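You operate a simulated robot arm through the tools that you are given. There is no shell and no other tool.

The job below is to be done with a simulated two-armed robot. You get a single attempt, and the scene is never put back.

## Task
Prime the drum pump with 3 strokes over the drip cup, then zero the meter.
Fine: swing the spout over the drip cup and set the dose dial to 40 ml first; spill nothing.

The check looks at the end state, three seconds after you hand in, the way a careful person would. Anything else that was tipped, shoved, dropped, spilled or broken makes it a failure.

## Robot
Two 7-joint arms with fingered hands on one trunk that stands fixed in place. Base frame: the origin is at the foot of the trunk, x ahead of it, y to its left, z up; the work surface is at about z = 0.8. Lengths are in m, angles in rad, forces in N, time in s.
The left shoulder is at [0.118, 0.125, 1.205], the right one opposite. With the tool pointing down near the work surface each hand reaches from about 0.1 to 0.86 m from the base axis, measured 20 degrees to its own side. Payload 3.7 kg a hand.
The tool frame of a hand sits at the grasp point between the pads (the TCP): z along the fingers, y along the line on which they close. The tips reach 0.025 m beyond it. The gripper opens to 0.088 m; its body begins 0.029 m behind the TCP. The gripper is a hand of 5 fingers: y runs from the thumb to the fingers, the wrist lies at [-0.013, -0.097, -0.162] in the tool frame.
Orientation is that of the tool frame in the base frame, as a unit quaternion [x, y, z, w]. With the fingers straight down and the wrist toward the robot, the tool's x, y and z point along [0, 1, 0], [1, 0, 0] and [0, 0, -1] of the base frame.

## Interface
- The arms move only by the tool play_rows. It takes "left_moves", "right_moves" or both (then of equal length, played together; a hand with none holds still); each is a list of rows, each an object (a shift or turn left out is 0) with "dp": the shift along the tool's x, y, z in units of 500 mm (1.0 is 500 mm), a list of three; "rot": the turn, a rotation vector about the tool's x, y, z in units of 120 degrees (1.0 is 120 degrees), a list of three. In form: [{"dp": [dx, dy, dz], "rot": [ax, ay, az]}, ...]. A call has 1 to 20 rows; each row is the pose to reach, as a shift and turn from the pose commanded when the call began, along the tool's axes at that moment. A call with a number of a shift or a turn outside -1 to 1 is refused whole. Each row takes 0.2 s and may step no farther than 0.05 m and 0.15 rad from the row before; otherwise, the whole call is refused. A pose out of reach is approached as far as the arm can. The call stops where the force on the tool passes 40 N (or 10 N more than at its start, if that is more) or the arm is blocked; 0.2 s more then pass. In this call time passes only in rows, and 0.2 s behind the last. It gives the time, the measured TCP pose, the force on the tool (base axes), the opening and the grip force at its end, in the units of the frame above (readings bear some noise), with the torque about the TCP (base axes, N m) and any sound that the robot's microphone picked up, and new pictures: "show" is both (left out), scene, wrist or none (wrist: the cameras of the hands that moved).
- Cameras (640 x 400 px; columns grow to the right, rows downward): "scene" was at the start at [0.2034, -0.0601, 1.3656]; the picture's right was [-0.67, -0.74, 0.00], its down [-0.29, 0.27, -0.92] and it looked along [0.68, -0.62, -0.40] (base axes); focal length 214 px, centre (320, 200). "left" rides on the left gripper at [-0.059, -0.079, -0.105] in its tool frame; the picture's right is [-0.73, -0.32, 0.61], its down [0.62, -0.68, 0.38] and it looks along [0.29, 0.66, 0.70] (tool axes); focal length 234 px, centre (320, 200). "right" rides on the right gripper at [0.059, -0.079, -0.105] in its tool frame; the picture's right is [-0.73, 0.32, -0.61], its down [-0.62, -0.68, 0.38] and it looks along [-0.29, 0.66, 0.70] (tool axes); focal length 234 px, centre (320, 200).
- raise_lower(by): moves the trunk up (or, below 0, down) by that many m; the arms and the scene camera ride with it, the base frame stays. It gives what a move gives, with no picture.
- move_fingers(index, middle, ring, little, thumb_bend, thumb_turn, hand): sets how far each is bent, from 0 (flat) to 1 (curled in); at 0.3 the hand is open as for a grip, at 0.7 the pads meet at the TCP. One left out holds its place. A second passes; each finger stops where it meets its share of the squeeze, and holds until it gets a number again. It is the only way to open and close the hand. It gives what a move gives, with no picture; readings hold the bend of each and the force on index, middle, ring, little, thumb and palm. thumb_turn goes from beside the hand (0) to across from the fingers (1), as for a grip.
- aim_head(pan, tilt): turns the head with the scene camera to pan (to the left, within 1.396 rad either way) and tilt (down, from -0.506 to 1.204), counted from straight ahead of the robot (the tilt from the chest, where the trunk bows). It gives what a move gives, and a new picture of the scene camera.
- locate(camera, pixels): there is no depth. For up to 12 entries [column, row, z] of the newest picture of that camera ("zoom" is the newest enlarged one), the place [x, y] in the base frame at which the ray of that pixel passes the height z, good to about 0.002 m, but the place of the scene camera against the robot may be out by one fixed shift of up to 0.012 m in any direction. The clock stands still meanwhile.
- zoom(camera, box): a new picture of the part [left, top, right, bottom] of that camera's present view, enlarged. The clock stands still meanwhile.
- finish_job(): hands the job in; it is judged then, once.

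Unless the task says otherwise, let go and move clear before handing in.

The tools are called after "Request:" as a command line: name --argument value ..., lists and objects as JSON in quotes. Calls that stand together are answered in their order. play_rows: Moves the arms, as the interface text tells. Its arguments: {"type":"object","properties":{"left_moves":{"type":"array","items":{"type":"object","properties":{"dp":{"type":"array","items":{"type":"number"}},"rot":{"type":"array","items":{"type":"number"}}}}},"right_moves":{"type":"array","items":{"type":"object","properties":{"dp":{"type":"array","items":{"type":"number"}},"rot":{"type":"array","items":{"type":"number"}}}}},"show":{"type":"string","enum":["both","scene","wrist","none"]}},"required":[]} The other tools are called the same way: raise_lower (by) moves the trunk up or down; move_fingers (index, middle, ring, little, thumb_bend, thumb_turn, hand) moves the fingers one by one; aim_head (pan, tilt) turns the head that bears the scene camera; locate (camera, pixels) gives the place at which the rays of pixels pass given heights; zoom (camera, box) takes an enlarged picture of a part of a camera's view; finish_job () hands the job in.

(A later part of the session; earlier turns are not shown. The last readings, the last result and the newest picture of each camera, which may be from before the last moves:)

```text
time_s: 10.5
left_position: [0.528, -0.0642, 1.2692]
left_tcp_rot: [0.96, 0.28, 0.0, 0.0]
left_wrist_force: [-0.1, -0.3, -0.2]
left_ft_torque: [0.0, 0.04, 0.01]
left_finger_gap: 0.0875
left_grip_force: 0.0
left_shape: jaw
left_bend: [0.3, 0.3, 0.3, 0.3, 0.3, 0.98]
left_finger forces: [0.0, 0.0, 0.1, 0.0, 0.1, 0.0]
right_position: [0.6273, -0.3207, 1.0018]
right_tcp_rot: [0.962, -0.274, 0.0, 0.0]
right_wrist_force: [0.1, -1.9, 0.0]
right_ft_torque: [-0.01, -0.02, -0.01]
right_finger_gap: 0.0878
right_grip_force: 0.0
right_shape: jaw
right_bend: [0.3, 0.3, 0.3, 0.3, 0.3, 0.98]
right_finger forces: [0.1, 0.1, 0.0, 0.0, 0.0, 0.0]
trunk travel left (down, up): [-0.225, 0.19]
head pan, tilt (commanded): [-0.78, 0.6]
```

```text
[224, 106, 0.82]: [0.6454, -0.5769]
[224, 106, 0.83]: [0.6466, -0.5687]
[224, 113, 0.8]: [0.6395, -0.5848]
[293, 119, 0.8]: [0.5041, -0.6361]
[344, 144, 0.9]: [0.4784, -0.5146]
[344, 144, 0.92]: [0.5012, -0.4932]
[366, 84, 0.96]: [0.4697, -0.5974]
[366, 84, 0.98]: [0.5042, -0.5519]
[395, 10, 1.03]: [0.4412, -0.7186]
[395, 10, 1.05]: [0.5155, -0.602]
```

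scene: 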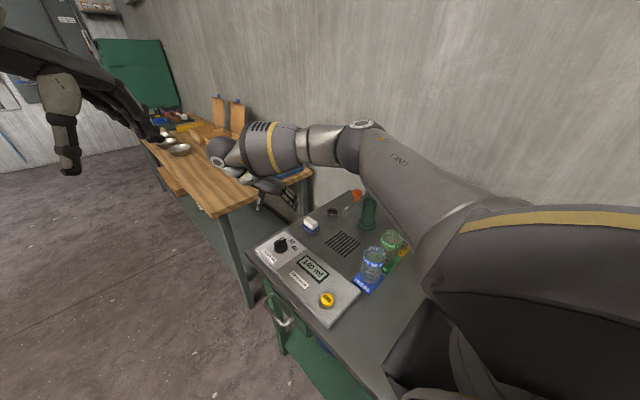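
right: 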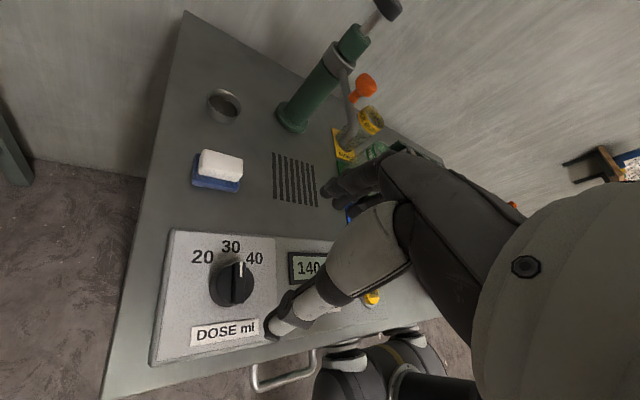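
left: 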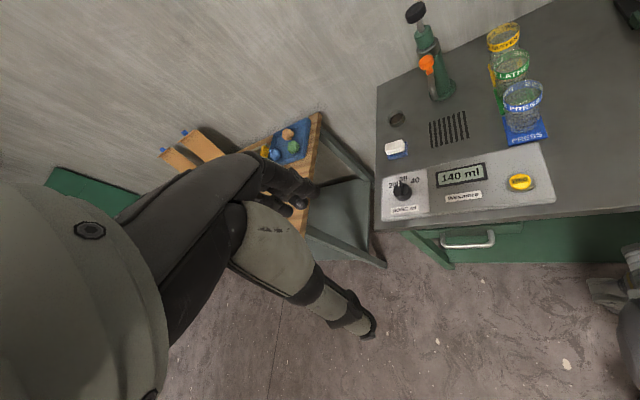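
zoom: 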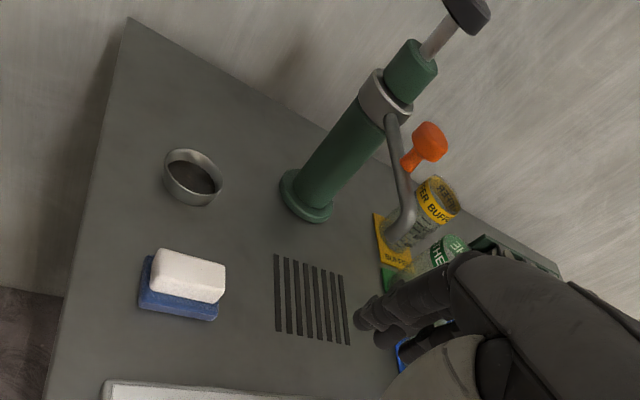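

The knob's centre comes out at about (0.6255, -0.3165), top z ≈ 0.845, with the 40 label 45° clockwise from the current 30 position. I'll yaw back to -45° and lower to z ≈ 0.93 over the knob.

Request:
play_rows --right_moves '[{"dp": [-0.001, -0.001, 0.014], "rot": [0, 0, -0.064]}, {"dp": [-0.002, -0.001, 0.028], "rot": [0, 0, -0.128]}, {"dp": [-0.002, -0.002, 0.042], "rot": [0, 0, -0.192]}, {"dp": [-0.003, -0.002, 0.056], "rot": [0, 0, -0.256]}, {"dp": [-0.004, -0.003, 0.07], "rot": [0, 0, -0.32]}, {"dp": [-0.005, -0.003, 0.084], "rot": [0, 0, -0.385]}, {"dp": [-0.005, -0.004, 0.098], "rot": [0, 0, -0.449]}, {"dp": [-0.006, -0.004, 0.112], "rot": [0, 0, -0.513]}, {"dp": [-0.007, -0.005, 0.126], "rot": [0, 0, -0.577]}, {"dp": [-0.0075, -0.0053, 0.14], "rot": [0, 0, -0.642]}]' --show "both"

Request:
move_fingers --hand "right" --index 0.5 --middle 0.5 --ring 0.5 --little 0.5 --thumb_bend 0.5

Request:
zoom --camera "right" --box '[160, 120, 440, 380]'

Request:
zoom --camera "left" --box '[340, 100, 500, 230]'

Request:
zoom --camera "scene" --box '[200, 160, 380, 300]'

```text
time_s: 12.7
left_position: [0.5278, -0.0653, 1.2687]
left_tcp_rot: [0.96, 0.28, 0.001, 0.001]
left_wrist_force: [-0.2, 0.6, 0.7]
left_ft_torque: [-0.04, 0.0, 0.03]
left_finger_gap: 0.0875
left_grip_force: 0.1
left_shape: jaw
left_bend: [0.3, 0.3, 0.3, 0.3, 0.3, 0.98]
left_finger forces: [0.0, 0.0, 0.0, 0.0, 0.0, 0.1]
right_position: [0.6258, -0.3151, 0.9302]
right_tcp_rot: [0.922, 0.388, 0.0, 0.0]
right_wrist_force: [-0.4, 0.7, 0.7]
right_ft_torque: [-0.01, 0.03, 0.01]
right_finger_gap: 0.0879
right_grip_force: 0.1
right_shape: jaw
right_bend: [0.3, 0.3, 0.3, 0.3, 0.3, 0.98]
right_finger forces: [0.0, 0.0, 0.0, 0.1, 0.1, 0.0]
trunk travel left (down, up): [-0.225, 0.19]
head pan, tilt (commanded): [-0.78, 0.6]
```

scene: 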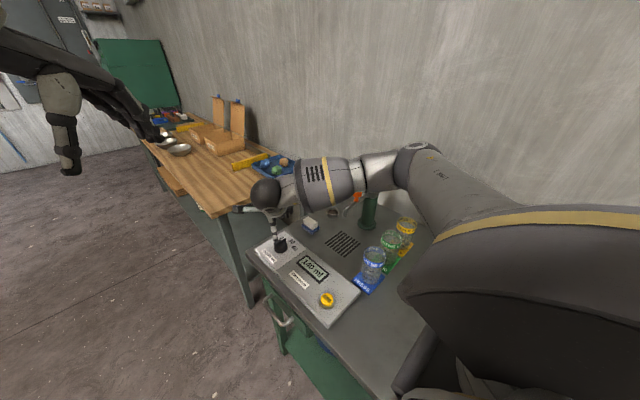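
right: 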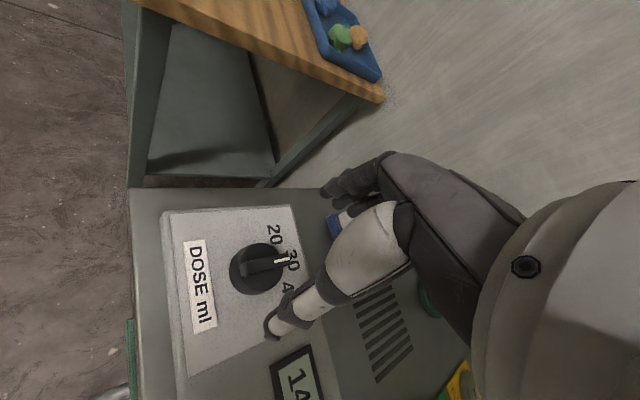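

```text
time_s: 13.7
left_position: [0.5284, -0.0661, 1.2694]
left_tcp_rot: [0.961, 0.278, 0.0, 0.001]
left_wrist_force: [0.0, -0.6, 0.3]
left_ft_torque: [0.0, -0.02, -0.03]
left_finger_gap: 0.0878
left_grip_force: 0.0
left_shape: jaw
left_bend: [0.3, 0.3, 0.3, 0.3, 0.3, 0.98]
left_finger forces: [0.0, 0.0, 0.1, 0.1, 0.0, 0.0]
right_position: [0.6243, -0.3168, 0.9303]
right_tcp_rot: [0.922, 0.387, 0.0, 0.001]
right_wrist_force: [0.7, -0.2, 0.6]
right_ft_torque: [0.02, -0.03, -0.01]
right_finger_gap: 0.0424
right_grip_force: 0.1
right_shape: fingers
right_bend: [0.5, 0.5, 0.5, 0.5, 0.5, 0.98]
right_finger forces: [0.0, 0.0, 0.0, 0.0, 0.0, 0.1]
trunk travel left (down, up): [-0.225, 0.19]
head pan, tilt (commanded): [-0.78, 0.6]
```

```text
1.54 times, centred on (300, 250) of right
```

zoom: 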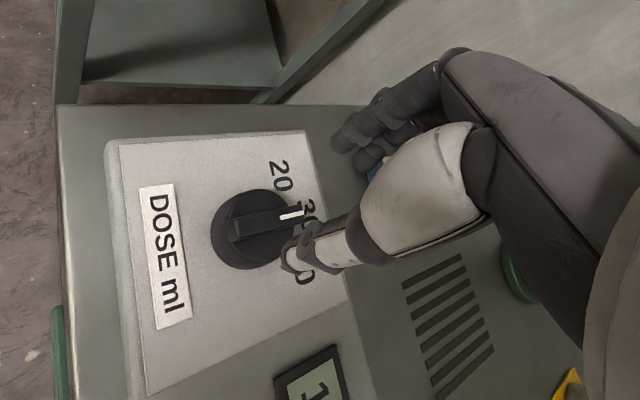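

```text
3.08 times, centred on (420, 165) of left
```

zoom: 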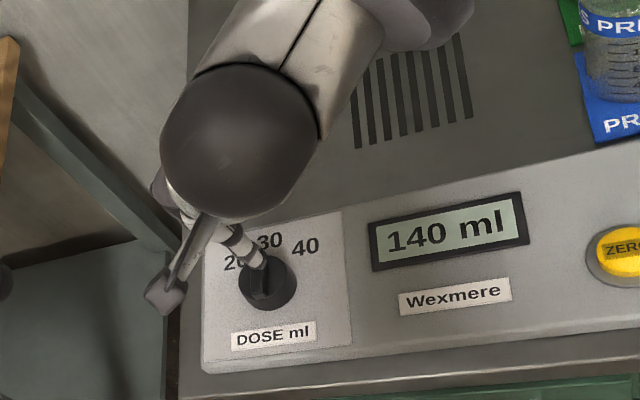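

```text
2.86 times, centred on (290, 230) of scene
```

zoom: 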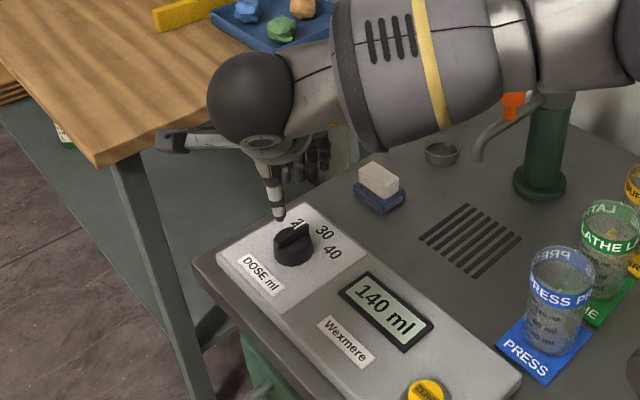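

At bend 0.5 the gap is 42 mm, about the knob's diameter, and the hand is centred over the knob. I'll reopen and descend so the tips sit just above the panel beside the knob.

Request:
move_fingers --hand "right" --index 0.3 --middle 0.3 --ring 0.3 --little 0.3 --thumb_bend 0.3

Request:
play_rows --right_moves '[{"dp": [0, 0, 0.03]}, {"dp": [0, 0, 0.06]}, {"dp": [0, 0, 0.09]}, {"dp": [0, 0, 0.115]}, {"dp": [0, 0, 0.135]}, {"dp": [0, 0, 0.15]}]' --show "both"

Request:
zoom --camera "scene" --box '[200, 160, 380, 300]'

Request:
zoom --camera "right" --box '[160, 120, 440, 380]'

```text
time_s: 14.7
left_position: [0.5276, -0.0634, 1.2694]
left_tcp_rot: [0.96, 0.279, 0.0, 0.0]
left_wrist_force: [-0.9, 0.1, -0.1]
left_ft_torque: [0.02, 0.02, 0.0]
left_finger_gap: 0.0875
left_grip_force: 0.0
left_shape: jaw
left_bend: [0.3, 0.3, 0.3, 0.3, 0.3, 0.98]
left_finger forces: [0.1, 0.1, 0.0, 0.1, 0.1, 0.1]
right_position: [0.6254, -0.3175, 0.931]
right_tcp_rot: [0.922, 0.387, -0.001, 0.0]
right_wrist_force: [0.0, 0.2, -0.1]
right_ft_torque: [0.01, 0.01, 0.02]
right_finger_gap: 0.0843
right_grip_force: 0.2
right_shape: fingers
right_bend: [0.3, 0.3, 0.3, 0.3, 0.3, 0.98]
right_finger forces: [0.0, 0.0, 0.0, 0.0, 0.0, 0.0]
trunk travel left (down, up): [-0.225, 0.19]
head pan, tilt (commanded): [-0.78, 0.6]
```

```text
time_s: 16.1
left_position: [0.5269, -0.0642, 1.2697]
left_tcp_rot: [0.96, 0.279, 0.0, 0.0]
left_wrist_force: [-0.5, -0.1, 0.5]
left_ft_torque: [-0.02, -0.01, -0.01]
left_finger_gap: 0.0877
left_grip_force: 0.0
left_shape: jaw
left_bend: [0.3, 0.3, 0.3, 0.3, 0.3, 0.98]
left_finger forces: [0.0, 0.1, 0.0, 0.0, 0.0, 0.0]
right_position: [0.6261, -0.3163, 0.8545]
right_tcp_rot: [0.922, 0.386, 0.0, 0.001]
right_wrist_force: [-0.7, 0.6, -0.1]
right_ft_torque: [-0.01, 0.0, 0.0]
right_finger_gap: 0.0846
right_grip_force: 0.1
right_shape: fingers
right_bend: [0.3, 0.3, 0.3, 0.3, 0.3, 0.98]
right_finger forces: [0.0, 0.0, 0.0, 0.1, 0.1, 0.0]
trunk travel left (down, up): [-0.225, 0.19]
head pan, tilt (commanded): [-0.78, 0.6]
```

scene: 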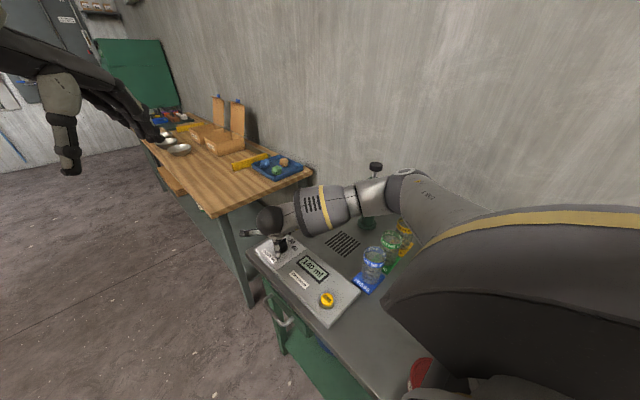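
right: 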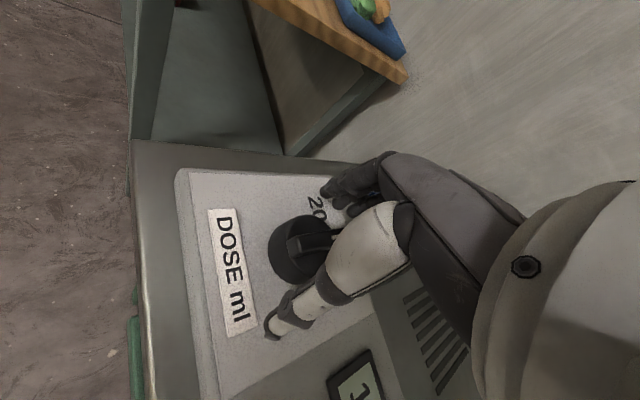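

```text
2.86 times, centred on (290, 230) of scene
```

zoom: 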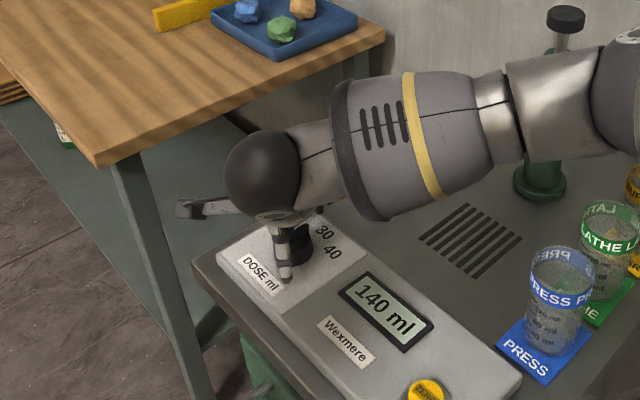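

```text
1.54 times, centred on (300, 250) of right
```

zoom: 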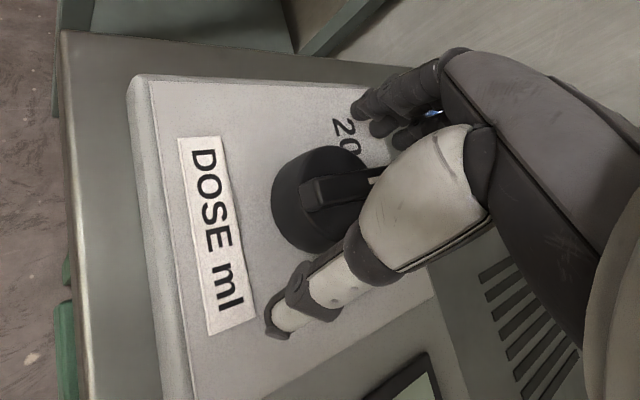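

The knob sits between the thumb and fingers, with no contact force. I'll close gently on it.

Request:
move_fingers --hand "right" --index 0.56 --middle 0.56 --ring 0.56 --little 0.56 --thumb_bend 0.56

Request:
zoom --camera "right" --box '[160, 120, 440, 380]'

```text
time_s: 17.1
left_position: [0.5267, -0.0651, 1.2693]
left_tcp_rot: [0.96, 0.279, 0.0, 0.0]
left_wrist_force: [0.3, -0.7, 0.1]
left_ft_torque: [-0.02, -0.01, -0.02]
left_finger_gap: 0.0878
left_grip_force: 0.0
left_shape: jaw
left_bend: [0.3, 0.3, 0.3, 0.3, 0.3, 0.98]
left_finger forces: [0.0, 0.0, 0.0, 0.1, 0.0, 0.0]
right_position: [0.6257, -0.3158, 0.8559]
right_tcp_rot: [0.922, 0.387, -0.001, 0.0]
right_wrist_force: [-0.2, -0.6, 0.3]
right_ft_torque: [0.03, -0.02, -0.02]
right_finger_gap: 0.0364
right_grip_force: 2.6
right_shape: fingers
right_bend: [0.54, 0.55, 0.56, 0.56, 0.52, 0.97]
right_finger forces: [1.3, 0.7, 0.0, 0.0, 2.7, 0.0]
trunk travel left (down, up): [-0.225, 0.19]
head pan, tilt (commanded): [-0.78, 0.6]
```

```text
1.54 times, centred on (300, 250) of right
```

zoom: 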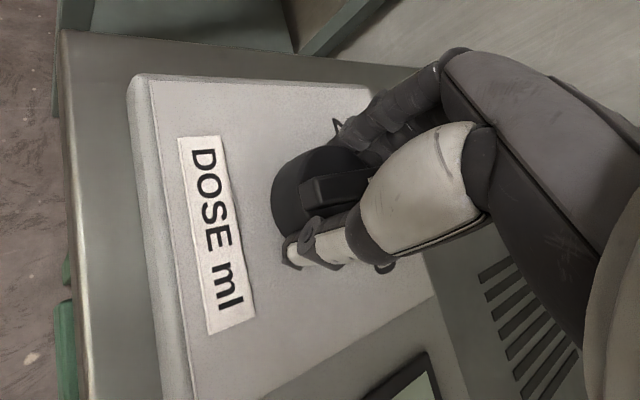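

Index, middle and thumb touch the knob, but it seems offset toward the index side. I'll locate its centre from this close view.

Request:
locate --camera "right" --pixels '[[302, 247, 0.84], [302, 247, 0.85], [327, 238, 0.855], [278, 245, 0.83]]'

Request:
zoom --camera "left" --box '[360, 130, 480, 230]'

Request:
zoom --camera "scene" --box '[240, 210, 320, 280]'

```text
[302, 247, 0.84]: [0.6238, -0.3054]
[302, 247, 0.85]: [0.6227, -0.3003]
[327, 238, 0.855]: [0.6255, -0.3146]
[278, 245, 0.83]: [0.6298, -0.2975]
```

```text
4.00 times, centred on (420, 180) of left
```

zoom: 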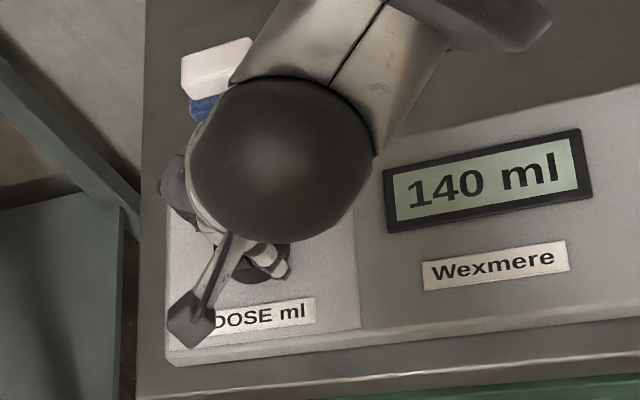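

```text
5.71 times, centred on (280, 245) of scene
```

zoom: 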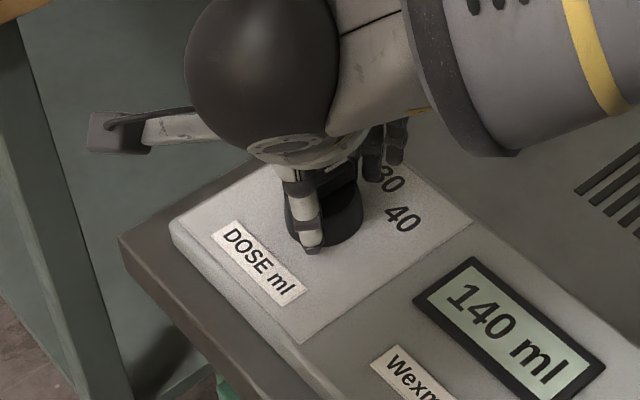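

The grip matches the hand's geometry, with the TCP between thumb and index/middle and centred on the knob. I'll squeeze a bit more, then turn 45° clockwise.

Request:
move_fingers --hand "right" --index 0.64 --middle 0.64 --ring 0.6 --little 0.56 --thumb_bend 0.62

Request:
play_rows --right_moves '[{"rot": [0, 0, 0.03]}, {"rot": [0, 0, 0.06]}, {"rot": [0, 0, 0.1]}, {"rot": [0, 0, 0.14]}]' --show "both"

Request:
zoom --camera "right" --box '[160, 120, 440, 380]'

Request:
zoom --camera "scene" --box '[240, 210, 320, 280]'

```text
time_s: 18.1
left_position: [0.5279, -0.0654, 1.2693]
left_tcp_rot: [0.96, 0.279, 0.0, 0.001]
left_wrist_force: [0.0, 0.1, -0.4]
left_ft_torque: [0.01, 0.01, -0.02]
left_finger_gap: 0.0878
left_grip_force: 0.2
left_shape: jaw
left_bend: [0.3, 0.3, 0.3, 0.3, 0.3, 0.98]
left_finger forces: [0.0, 0.0, 0.0, 0.0, 0.0, 0.0]
right_position: [0.6247, -0.3171, 0.8549]
right_tcp_rot: [0.923, 0.385, 0.0, -0.001]
right_wrist_force: [2.3, -3.6, 1.2]
right_ft_torque: [-0.07, -0.09, 0.03]
right_finger_gap: 0.0346
right_grip_force: 7.6
right_shape: fingers
right_bend: [0.55, 0.58, 0.6, 0.56, 0.53, 0.97]
right_finger forces: [5.7, 4.5, 0.0, 0.0, 5.9, 0.0]
trunk travel left (down, up): [-0.225, 0.19]
head pan, tilt (commanded): [-0.78, 0.6]
```

```text
time_s: 19.1
left_position: [0.527, -0.0646, 1.2692]
left_tcp_rot: [0.96, 0.279, 0.0, -0.001]
left_wrist_force: [-0.1, 0.7, 0.9]
left_ft_torque: [-0.02, 0.0, 0.0]
left_finger_gap: 0.0877
left_grip_force: 0.1
left_shape: jaw
left_bend: [0.3, 0.3, 0.3, 0.3, 0.3, 0.98]
left_finger forces: [0.1, 0.0, 0.0, 0.0, 0.0, 0.0]
right_position: [0.6241, -0.3181, 0.8551]
right_tcp_rot: [0.969, 0.247, 0.0, -0.001]
right_wrist_force: [1.5, -3.4, -0.4]
right_ft_torque: [-0.1, -0.05, 0.01]
right_finger_gap: 0.0343
right_grip_force: 7.8
right_shape: fingers
right_bend: [0.55, 0.58, 0.6, 0.56, 0.54, 0.97]
right_finger forces: [5.4, 4.3, 0.1, 0.1, 6.1, 0.0]
trunk travel left (down, up): [-0.225, 0.19]
head pan, tilt (commanded): [-0.78, 0.6]
```

scene: 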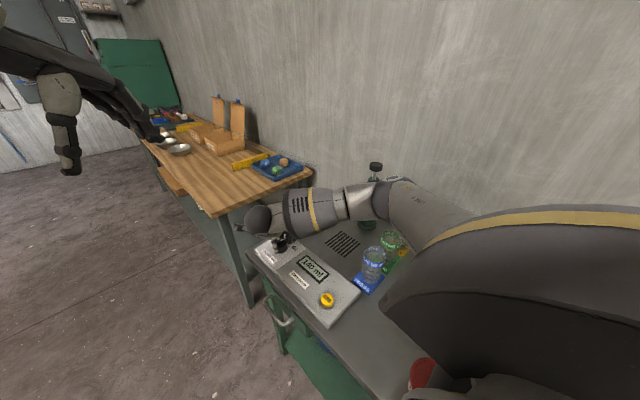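
right: 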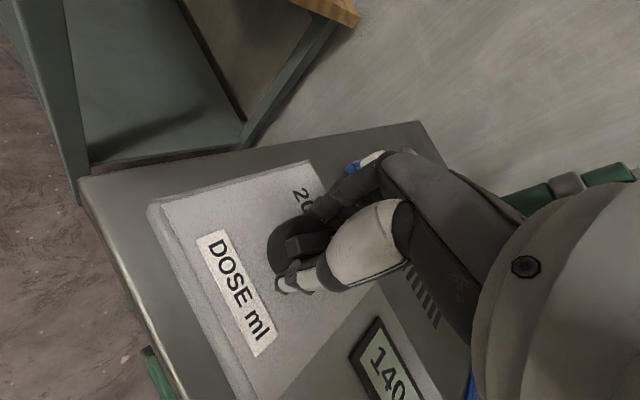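

```text
1.54 times, centred on (300, 250) of right
```

zoom: 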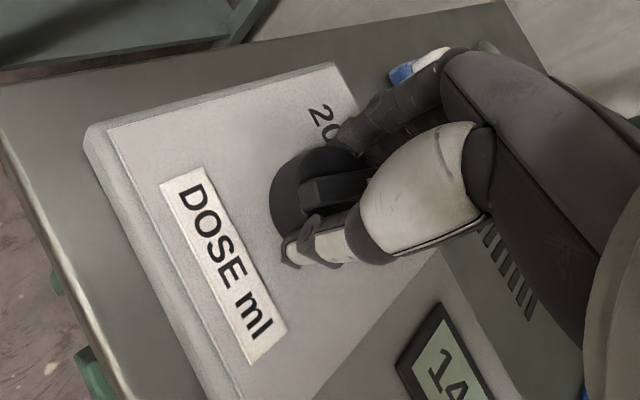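

```text
5.71 times, centred on (280, 245) of scene
```

zoom: 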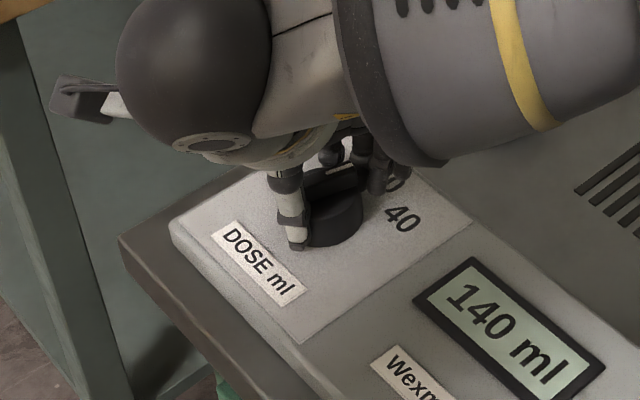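

The knob turns with the hand: the ridge keeps its place relative to the fingers. I'll finish the remaining 28°, keeping an eye on the glasses under the elbow.

Request:
play_rows --right_moves '[{"rot": [0, 0, 0.04]}, {"rot": [0, 0, 0.08]}, {"rot": [0, 0, 0.12]}, {"rot": [0, 0, 0.16]}, {"rot": [0, 0, 0.2]}, {"rot": [0, 0, 0.235]}]' --show "both"

Request:
zoom --camera "right" --box '[160, 120, 440, 380]'

Request:
zoom --camera "scene" --box '[230, 140, 450, 320]'

Request:
zoom --camera "left" --box '[320, 0, 640, 220]'

```text
time_s: 20.5
left_position: [0.5283, -0.0653, 1.2693]
left_tcp_rot: [0.96, 0.28, 0.0, 0.0]
left_wrist_force: [0.1, 0.0, -0.6]
left_ft_torque: [-0.01, -0.01, 0.02]
left_finger_gap: 0.0877
left_grip_force: 0.0
left_shape: jaw
left_bend: [0.3, 0.3, 0.3, 0.3, 0.3, 0.98]
left_finger forces: [0.0, 0.0, 0.0, 0.0, 0.0, 0.1]
right_position: [0.625, -0.3174, 0.8555]
right_tcp_rot: [1.0, 0.004, -0.001, 0.0]
right_wrist_force: [-3.9, -2.0, -1.2]
right_ft_torque: [-0.08, 0.07, -0.02]
right_finger_gap: 0.0342
right_grip_force: 7.8
right_shape: fingers
right_bend: [0.55, 0.59, 0.6, 0.56, 0.53, 0.97]
right_finger forces: [4.6, 4.9, 0.1, 0.0, 6.4, 0.1]
trunk travel left (down, up): [-0.225, 0.19]
head pan, tilt (commanded): [-0.78, 0.6]
```

scene: 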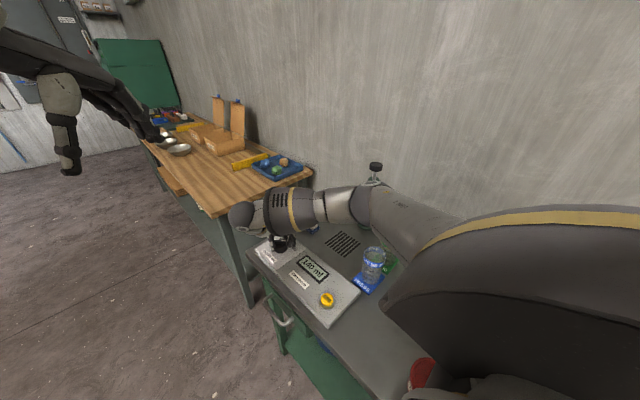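
right: 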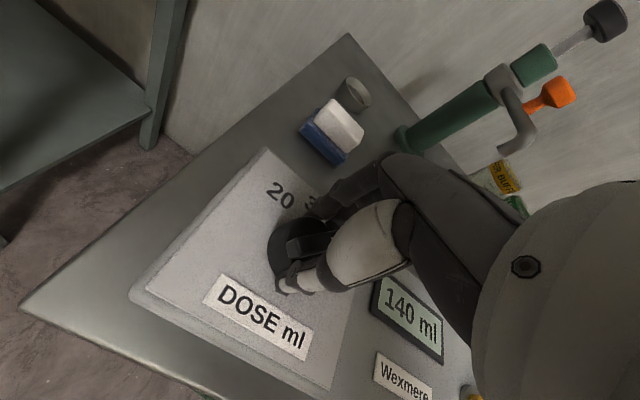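

```text
1.54 times, centred on (300, 250) of right
```

zoom: 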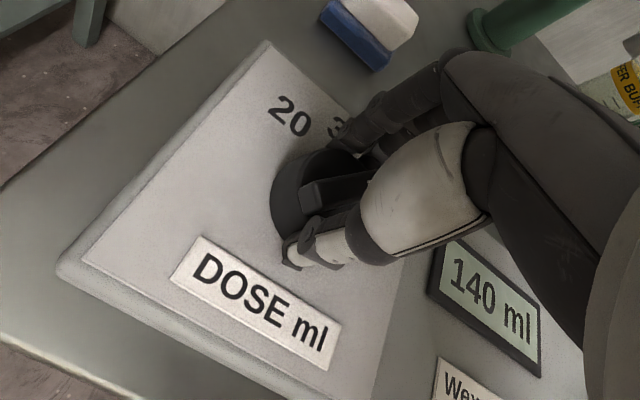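

```text
2.22 times, centred on (340, 230) of scene
```

zoom: 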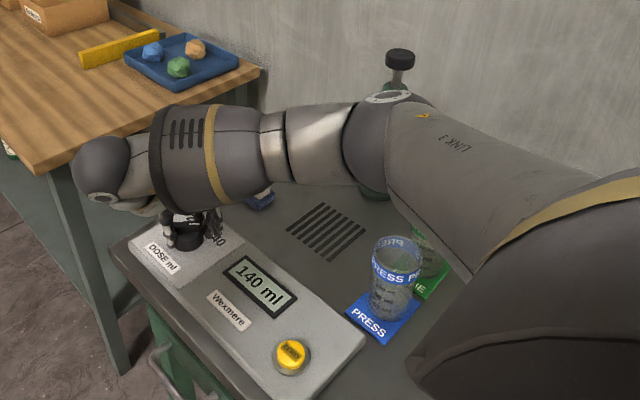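

```text
1.82 times, centred on (480, 110) of left
```

zoom: 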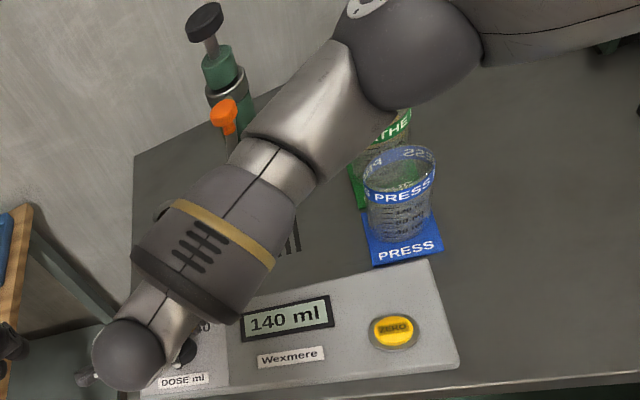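

The hand has turned 45° and the knob with it. I'll open the fingers, lift off and check the dial reading.

Request:
move_fingers --hand "right" --index 0.3 --middle 0.3 --ring 0.3 --little 0.3 --thumb_bend 0.3

Request:
play_rows --right_moves '[{"dp": [0, 0, -0.03]}, {"dp": [0, 0, -0.08]}, {"dp": [0, 0, -0.14]}, {"dp": [0, 0, -0.2]}, {"dp": [0, 0, -0.28]}]' --show "both"

Request:
zoom --camera "right" --box '[180, 180, 340, 340]'

Request:
zoom --camera "left" --box '[370, 150, 440, 220]'

```text
time_s: 21.5
left_position: [0.5271, -0.0648, 1.2699]
left_tcp_rot: [0.96, 0.279, 0.0, 0.0]
left_wrist_force: [0.2, 0.4, 0.2]
left_ft_torque: [0.01, -0.01, -0.01]
left_finger_gap: 0.0874
left_grip_force: 0.0
left_shape: jaw
left_bend: [0.3, 0.3, 0.3, 0.3, 0.3, 0.98]
left_finger forces: [0.0, 0.0, 0.0, 0.0, 0.0, 0.1]
right_position: [0.6256, -0.3177, 0.8558]
right_tcp_rot: [1.0, 0.004, 0.0, 0.0]
right_wrist_force: [0.2, 0.1, 0.8]
right_ft_torque: [-0.03, -0.03, -0.01]
right_finger_gap: 0.0843
right_grip_force: 0.1
right_shape: fingers
right_bend: [0.3, 0.3, 0.3, 0.3, 0.3, 0.97]
right_finger forces: [0.1, 0.1, 0.0, 0.1, 0.0, 0.1]
trunk travel left (down, up): [-0.225, 0.19]
head pan, tilt (commanded): [-0.78, 0.6]
```

```text
time_s: 22.7
left_position: [0.5265, -0.0637, 1.2693]
left_tcp_rot: [0.96, 0.279, 0.001, 0.0]
left_wrist_force: [-0.7, 0.6, -0.4]
left_ft_torque: [0.0, -0.02, 0.01]
left_finger_gap: 0.0875
left_grip_force: 0.1
left_shape: jaw
left_bend: [0.3, 0.3, 0.3, 0.3, 0.3, 0.98]
left_finger forces: [0.0, 0.1, 0.0, 0.0, 0.0, 0.0]
right_position: [0.6244, -0.317, 0.9971]
right_tcp_rot: [1.0, 0.005, 0.0, 0.0]
right_wrist_force: [-0.3, -0.3, -0.2]
right_ft_torque: [0.0, 0.0, 0.03]
right_finger_gap: 0.0845
right_grip_force: 0.1
right_shape: fingers
right_bend: [0.3, 0.3, 0.3, 0.3, 0.3, 0.97]
right_finger forces: [0.0, 0.1, 0.0, 0.0, 0.2, 0.0]
trunk travel left (down, up): [-0.225, 0.19]
head pan, tilt (commanded): [-0.78, 0.6]
```

scene: 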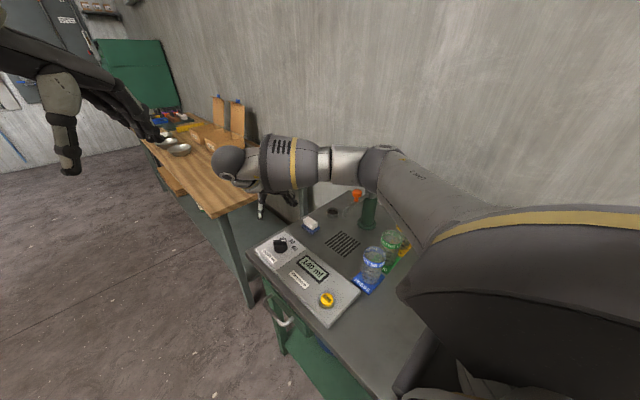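
right: 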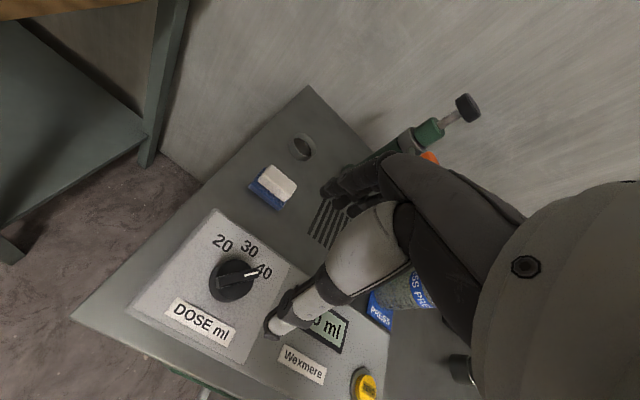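

```text
2.50 times, centred on (260, 260) of right
```

zoom: 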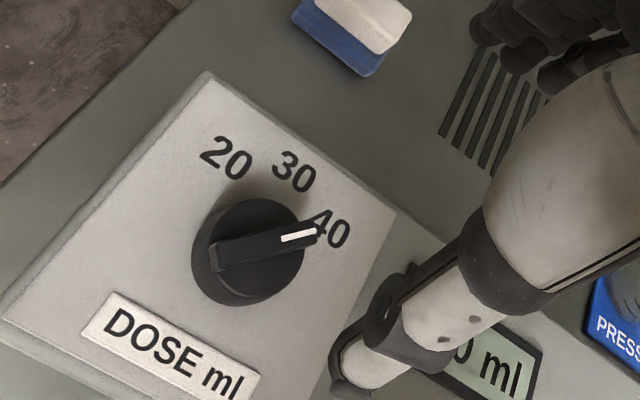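

```text
5.71 times, centred on (405, 185) of left
```

zoom: 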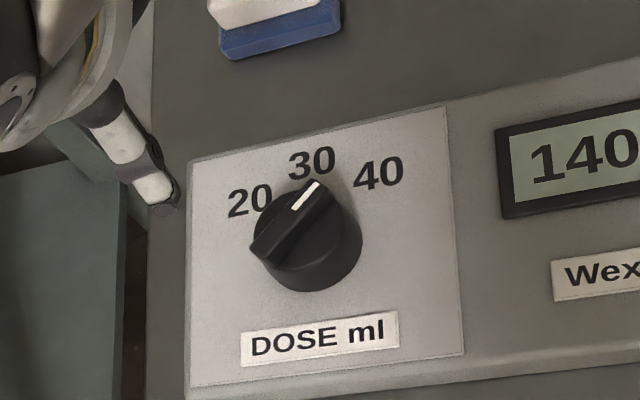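

I'll measure the ridge's bearing from both cameras to confirm it points at 40.

Request:
locate --camera "left" --pixels '[[394.8, 194.3, 0.85], [405.4, 182.9, 0.85]]'

Request:
locate --camera "right" --pixels '[[218, 283.2, 0.85], [258.8, 272.8, 0.85], [222.8, 242.8, 0.82], [249.2, 248.4, 0.82], [263.5, 272, 0.82]]'

Request:
zoom --camera "right" --box '[200, 220, 290, 310]'

```text
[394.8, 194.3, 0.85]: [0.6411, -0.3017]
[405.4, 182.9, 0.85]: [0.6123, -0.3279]
```

```text
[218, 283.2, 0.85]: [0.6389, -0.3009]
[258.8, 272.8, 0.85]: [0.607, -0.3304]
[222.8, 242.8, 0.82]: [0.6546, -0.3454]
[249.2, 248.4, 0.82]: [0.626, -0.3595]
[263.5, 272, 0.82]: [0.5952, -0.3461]
```

```text
4.44 times, centred on (245, 265) of right
```

zoom: 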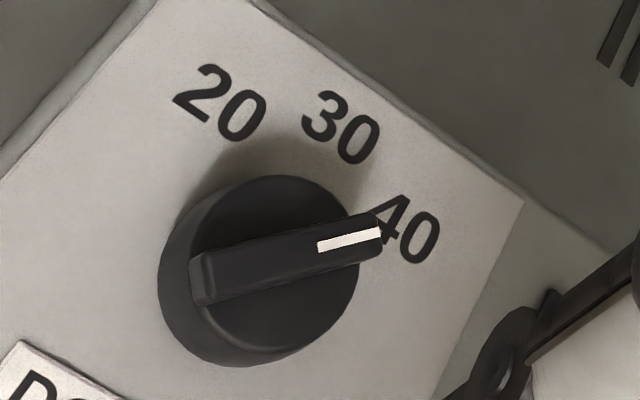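

The ridge bears about -137° in both views, with the 40 label at -135.7°, so the dial is set to 40. Next is the spout: I'll map the glasses and spout geometry precisely before bringing the hand there.

Request:
zoom --camera "left" --box '[390, 0, 560, 140]'

Request:
zoom --camera "scene" --box '[320, 180, 440, 300]'

Request:
zoom --camera "right" --box '[280, 80, 500, 260]'

```text
2.86 times, centred on (475, 70) of left
```

zoom: 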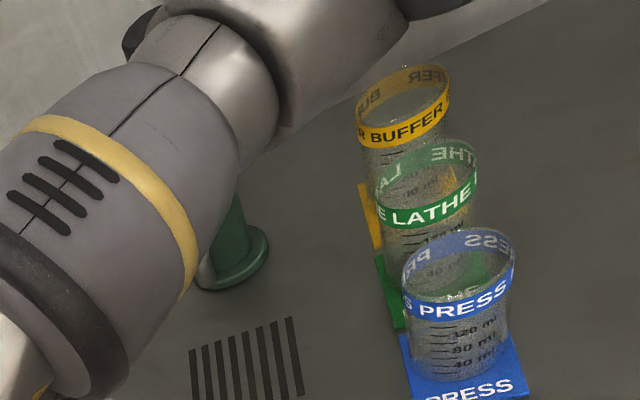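

```text
3.33 times, centred on (380, 240) of scene
```

zoom: 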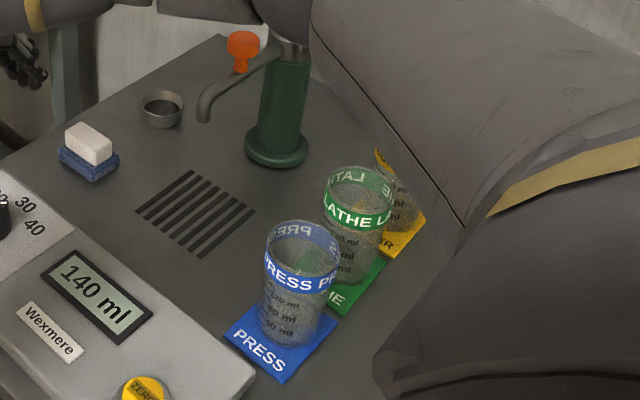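

```text
2.22 times, centred on (390, 170) of right
```

zoom: 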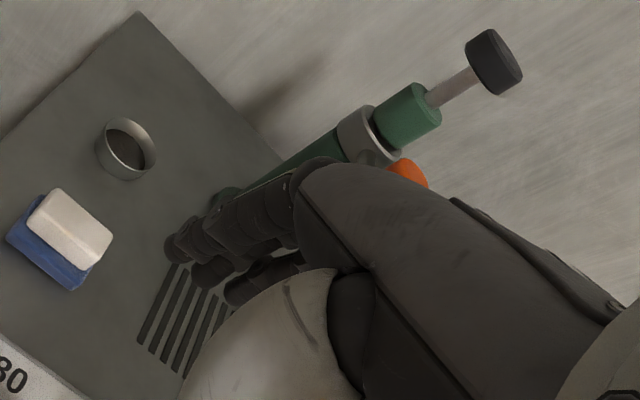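

Request:
locate --camera "left" --pixels '[[523.3, 93.8, 0.88], [523.3, 93.8, 0.9], [523.3, 93.8, 0.92], [525, 126.6, 0.8], [512.4, 64.8, 0.9], [504.7, 38.5, 0.9]]'

Request:
locate --camera "scene" --pixels '[[374.9, 255, 0.88], [374.9, 255, 0.9], [374.9, 255, 0.92], [373.1, 279, 0.8], [391, 236, 0.9]]'

```text
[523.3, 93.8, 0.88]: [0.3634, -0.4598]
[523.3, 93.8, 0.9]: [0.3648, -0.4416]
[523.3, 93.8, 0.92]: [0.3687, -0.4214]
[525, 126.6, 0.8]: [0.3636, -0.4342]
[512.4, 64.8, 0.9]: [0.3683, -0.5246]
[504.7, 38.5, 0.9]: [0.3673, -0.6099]
```

```text
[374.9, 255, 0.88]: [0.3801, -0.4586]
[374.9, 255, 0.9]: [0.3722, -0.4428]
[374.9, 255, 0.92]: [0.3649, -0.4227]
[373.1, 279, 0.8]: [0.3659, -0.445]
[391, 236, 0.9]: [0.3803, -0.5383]
```

The glasses stand in a row at x ≈ 0.365, y ≈ -0.44, -0.525 and -0.61, with rims at z ≈ 0.90. I'll lift the right hand away to a high point near the spout at yaw -15°, to get clear views and then approach.

Request:
play_rows --right_moves '[{"dp": [-0.023, 0.03, -0.069], "rot": [0, 0, -0.062]}, {"dp": [-0.046, 0.061, -0.138], "rot": [0, 0, -0.124]}, {"dp": [-0.069, 0.091, -0.208], "rot": [0, 0, -0.186]}, {"dp": [-0.092, 0.122, -0.277], "rot": [0, 0, -0.248]}, {"dp": [-0.115, 0.152, -0.346], "rot": [0, 0, -0.31]}, {"dp": [-0.139, 0.182, -0.346], "rot": [0, 0, -0.372]}, {"dp": [-0.162, 0.213, -0.346], "rot": [0, 0, -0.434]}, {"dp": [-0.185, 0.243, -0.346], "rot": [0, 0, -0.496]}, {"dp": [-0.208, 0.274, -0.346], "rot": [0, 0, -0.558]}, {"dp": [-0.231, 0.304, -0.346], "rot": [0, 0, -0.62]}]' --show "both"

Request:
zoom --camera "left" --box '[370, 0, 530, 130]'

Request:
zoom --camera "scene" --box '[310, 140, 420, 240]'

```text
time_s: 24.9
left_position: [0.5259, -0.0658, 1.269]
left_tcp_rot: [0.96, 0.279, 0.0, 0.0]
left_wrist_force: [-1.0, 0.0, 0.0]
left_ft_torque: [0.01, 0.0, 0.0]
left_finger_gap: 0.0879
left_grip_force: 0.0
left_shape: jaw
left_bend: [0.3, 0.3, 0.3, 0.3, 0.3, 0.98]
left_finger forces: [0.0, 0.0, 0.0, 0.1, 0.0, 0.0]
right_position: [0.5085, -0.4707, 1.169]
right_tcp_rot: [0.794, 0.608, 0.0, 0.001]
right_wrist_force: [0.3, -0.1, -0.2]
right_ft_torque: [-0.01, -0.02, -0.02]
right_finger_gap: 0.0845
right_grip_force: 0.0
right_shape: fingers
right_bend: [0.3, 0.3, 0.3, 0.3, 0.3, 0.97]
right_finger forces: [0.0, 0.0, 0.1, 0.0, 0.0, 0.0]
trunk travel left (down, up): [-0.225, 0.19]
head pan, tilt (commanded): [-0.78, 0.6]
```

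scene: 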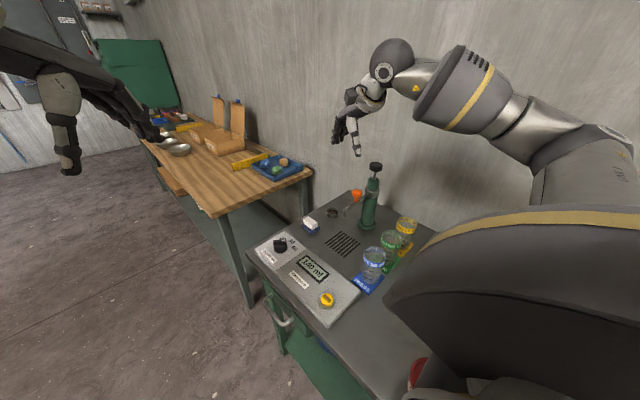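
right: 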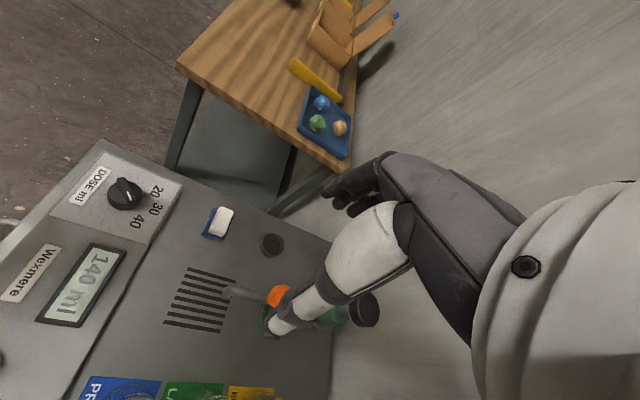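

```text
3.08 times, centred on (450, 65) of left
```

zoom: 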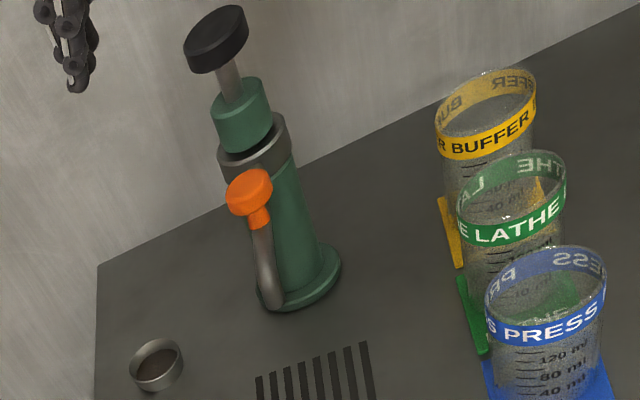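

```text
4.00 times, centred on (365, 190) of scene
```

zoom: 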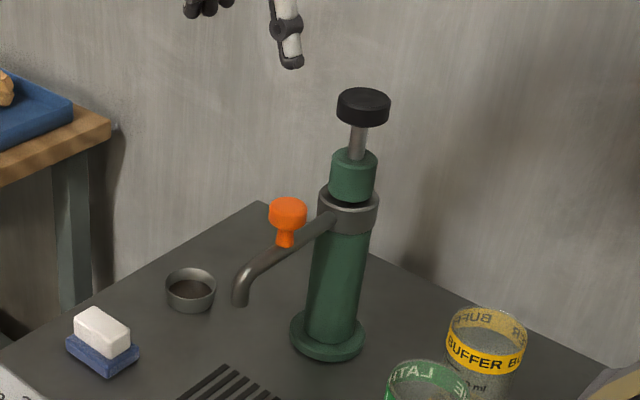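

Clear views of the pump from all three cameras. I'll zoom the right camera too and triangulate the cap, tip and cup.

Request:
zoom --camera "right" --box '[200, 210, 400, 350]'

Request:
locate --camera "left" --pixels '[[427.3, 60.1, 0.96], [427.3, 60.1, 0.98], [427.3, 60.1, 1.0], [434.4, 97.5, 0.89], [434.4, 97.5, 0.91], [434.4, 97.5, 0.93], [414.9, 9.8, 1.04], [414.9, 9.8, 1.06], [427.9, 45.5, 0.98], [443.5, 92.6, 0.8], [396.8, 117.6, 0.82]]'

Request:
locate --camera "scene" --pixels '[[356.75, 192, 0.96], [356.75, 192, 0.98], [356.75, 192, 1.0], [345, 214.5, 0.89], [345, 214.5, 0.91], [345, 214.5, 0.93], [375.75, 164.5, 1.04], [375.75, 164.5, 1.06], [372, 187.5, 0.98], [366.75, 224.5, 0.8], [332.5, 210.5, 0.82]]'

```text
2.86 times, centred on (300, 280) of right
```

zoom: 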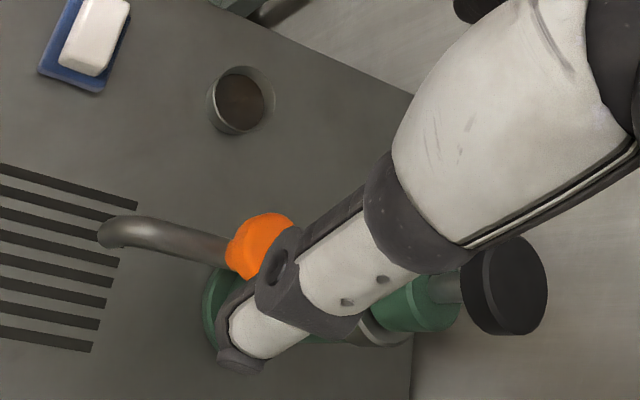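

```text
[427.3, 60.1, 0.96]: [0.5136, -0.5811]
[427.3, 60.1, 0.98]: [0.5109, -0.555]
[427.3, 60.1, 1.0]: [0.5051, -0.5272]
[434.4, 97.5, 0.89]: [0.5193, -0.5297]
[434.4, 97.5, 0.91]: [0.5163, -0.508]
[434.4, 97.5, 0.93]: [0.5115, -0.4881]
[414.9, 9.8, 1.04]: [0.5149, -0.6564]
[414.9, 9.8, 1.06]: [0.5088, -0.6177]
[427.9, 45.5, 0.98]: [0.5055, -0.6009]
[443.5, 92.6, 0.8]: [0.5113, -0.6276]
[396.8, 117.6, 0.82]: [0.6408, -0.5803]
```

```text
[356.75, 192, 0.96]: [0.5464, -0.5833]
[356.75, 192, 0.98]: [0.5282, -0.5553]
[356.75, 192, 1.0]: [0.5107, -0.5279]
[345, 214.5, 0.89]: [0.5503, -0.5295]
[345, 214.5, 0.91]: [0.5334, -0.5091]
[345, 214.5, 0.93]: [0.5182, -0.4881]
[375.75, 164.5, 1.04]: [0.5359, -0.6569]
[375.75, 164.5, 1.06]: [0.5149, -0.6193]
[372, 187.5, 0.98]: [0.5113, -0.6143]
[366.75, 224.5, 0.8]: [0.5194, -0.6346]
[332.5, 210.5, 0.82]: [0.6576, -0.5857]
```

Request:
locate --camera "right" --pixels '[[226, 292.2, 0.89], [226, 292.2, 0.91], [226, 292.2, 0.93], [281.5, 293, 0.96], [281.5, 293, 0.98], [281.5, 293, 1.0], [272, 245, 0.82], [272, 245, 0.83], [270.3, 246, 0.8], [366, 311, 1.04], [366, 311, 1.06]]'

```text
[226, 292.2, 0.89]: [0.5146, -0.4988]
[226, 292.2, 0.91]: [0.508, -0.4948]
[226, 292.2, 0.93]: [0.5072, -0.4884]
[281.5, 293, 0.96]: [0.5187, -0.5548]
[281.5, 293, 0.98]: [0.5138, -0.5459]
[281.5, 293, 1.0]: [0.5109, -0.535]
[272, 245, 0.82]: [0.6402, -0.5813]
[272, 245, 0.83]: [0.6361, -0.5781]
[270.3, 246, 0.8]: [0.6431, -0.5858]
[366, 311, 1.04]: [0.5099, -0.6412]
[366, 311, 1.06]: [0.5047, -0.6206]
```

Measurements agree: orange cap top ≈ (0.512, -0.546, 0.985), tip ≈ (0.515, -0.503, 0.912), cup centre ≈ (0.642, -0.582), i.e. the spout must swing clockwise to about 22°. I'll tilt the hand 25° so the palm leans away from the pump's knob and bring it above the orange cap.

Request:
play_rows --right_moves '[{"dp": [-0.03, 0.009, 0.0], "rot": [0, -0.042, 0]}, {"dp": [-0.061, 0.019, 0.0], "rot": [0, -0.083, 0]}, {"dp": [-0.092, 0.028, 0.0], "rot": [0, -0.125, 0]}, {"dp": [-0.123, 0.038, 0.03], "rot": [0, -0.167, 0]}, {"dp": [-0.154, 0.047, 0.06], "rot": [0, -0.208, 0]}]' --show "both"

Request:
zoom --camera "left" --box '[370, 0, 530, 130]'

Request:
zoom --camera "scene" --box '[290, 60, 450, 240]'

```text
time_s: 26.1
left_position: [0.5264, -0.0651, 1.2695]
left_tcp_rot: [0.96, 0.28, 0.001, 0.0]
left_wrist_force: [-0.1, -0.5, 0.2]
left_ft_torque: [0.01, 0.0, -0.02]
left_finger_gap: 0.0875
left_grip_force: 0.1
left_shape: jaw
left_bend: [0.3, 0.3, 0.3, 0.3, 0.3, 0.98]
left_finger forces: [0.0, 0.0, 0.0, 0.0, 0.0, 0.0]
right_position: [0.5116, -0.5494, 1.1391]
right_tcp_rot: [0.775, 0.594, -0.172, 0.132]
right_wrist_force: [0.0, -0.7, -0.3]
right_ft_torque: [0.02, -0.02, 0.05]
right_finger_gap: 0.0843
right_grip_force: 0.1
right_shape: fingers
right_bend: [0.3, 0.3, 0.3, 0.3, 0.3, 0.97]
right_finger forces: [0.0, 0.1, 0.0, 0.1, 0.0, 0.1]
trunk travel left (down, up): [-0.225, 0.19]
head pan, tilt (commanded): [-0.78, 0.6]
```

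scene: 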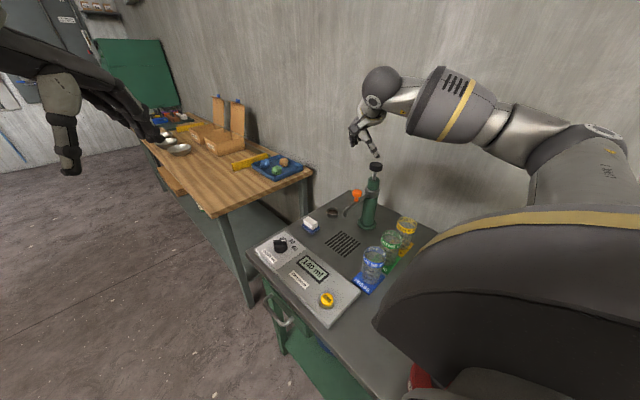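
right: 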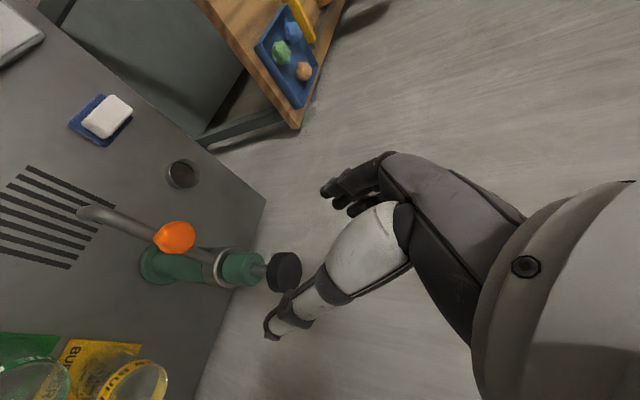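

```text
3.08 times, centred on (450, 65) of left
```

zoom: 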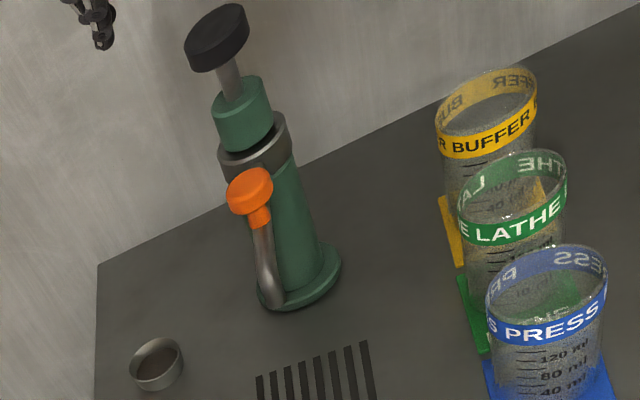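

```text
2.22 times, centred on (370, 150) of scene
```

zoom: 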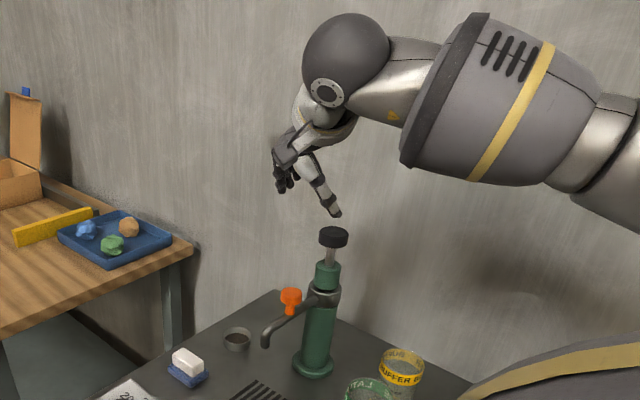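

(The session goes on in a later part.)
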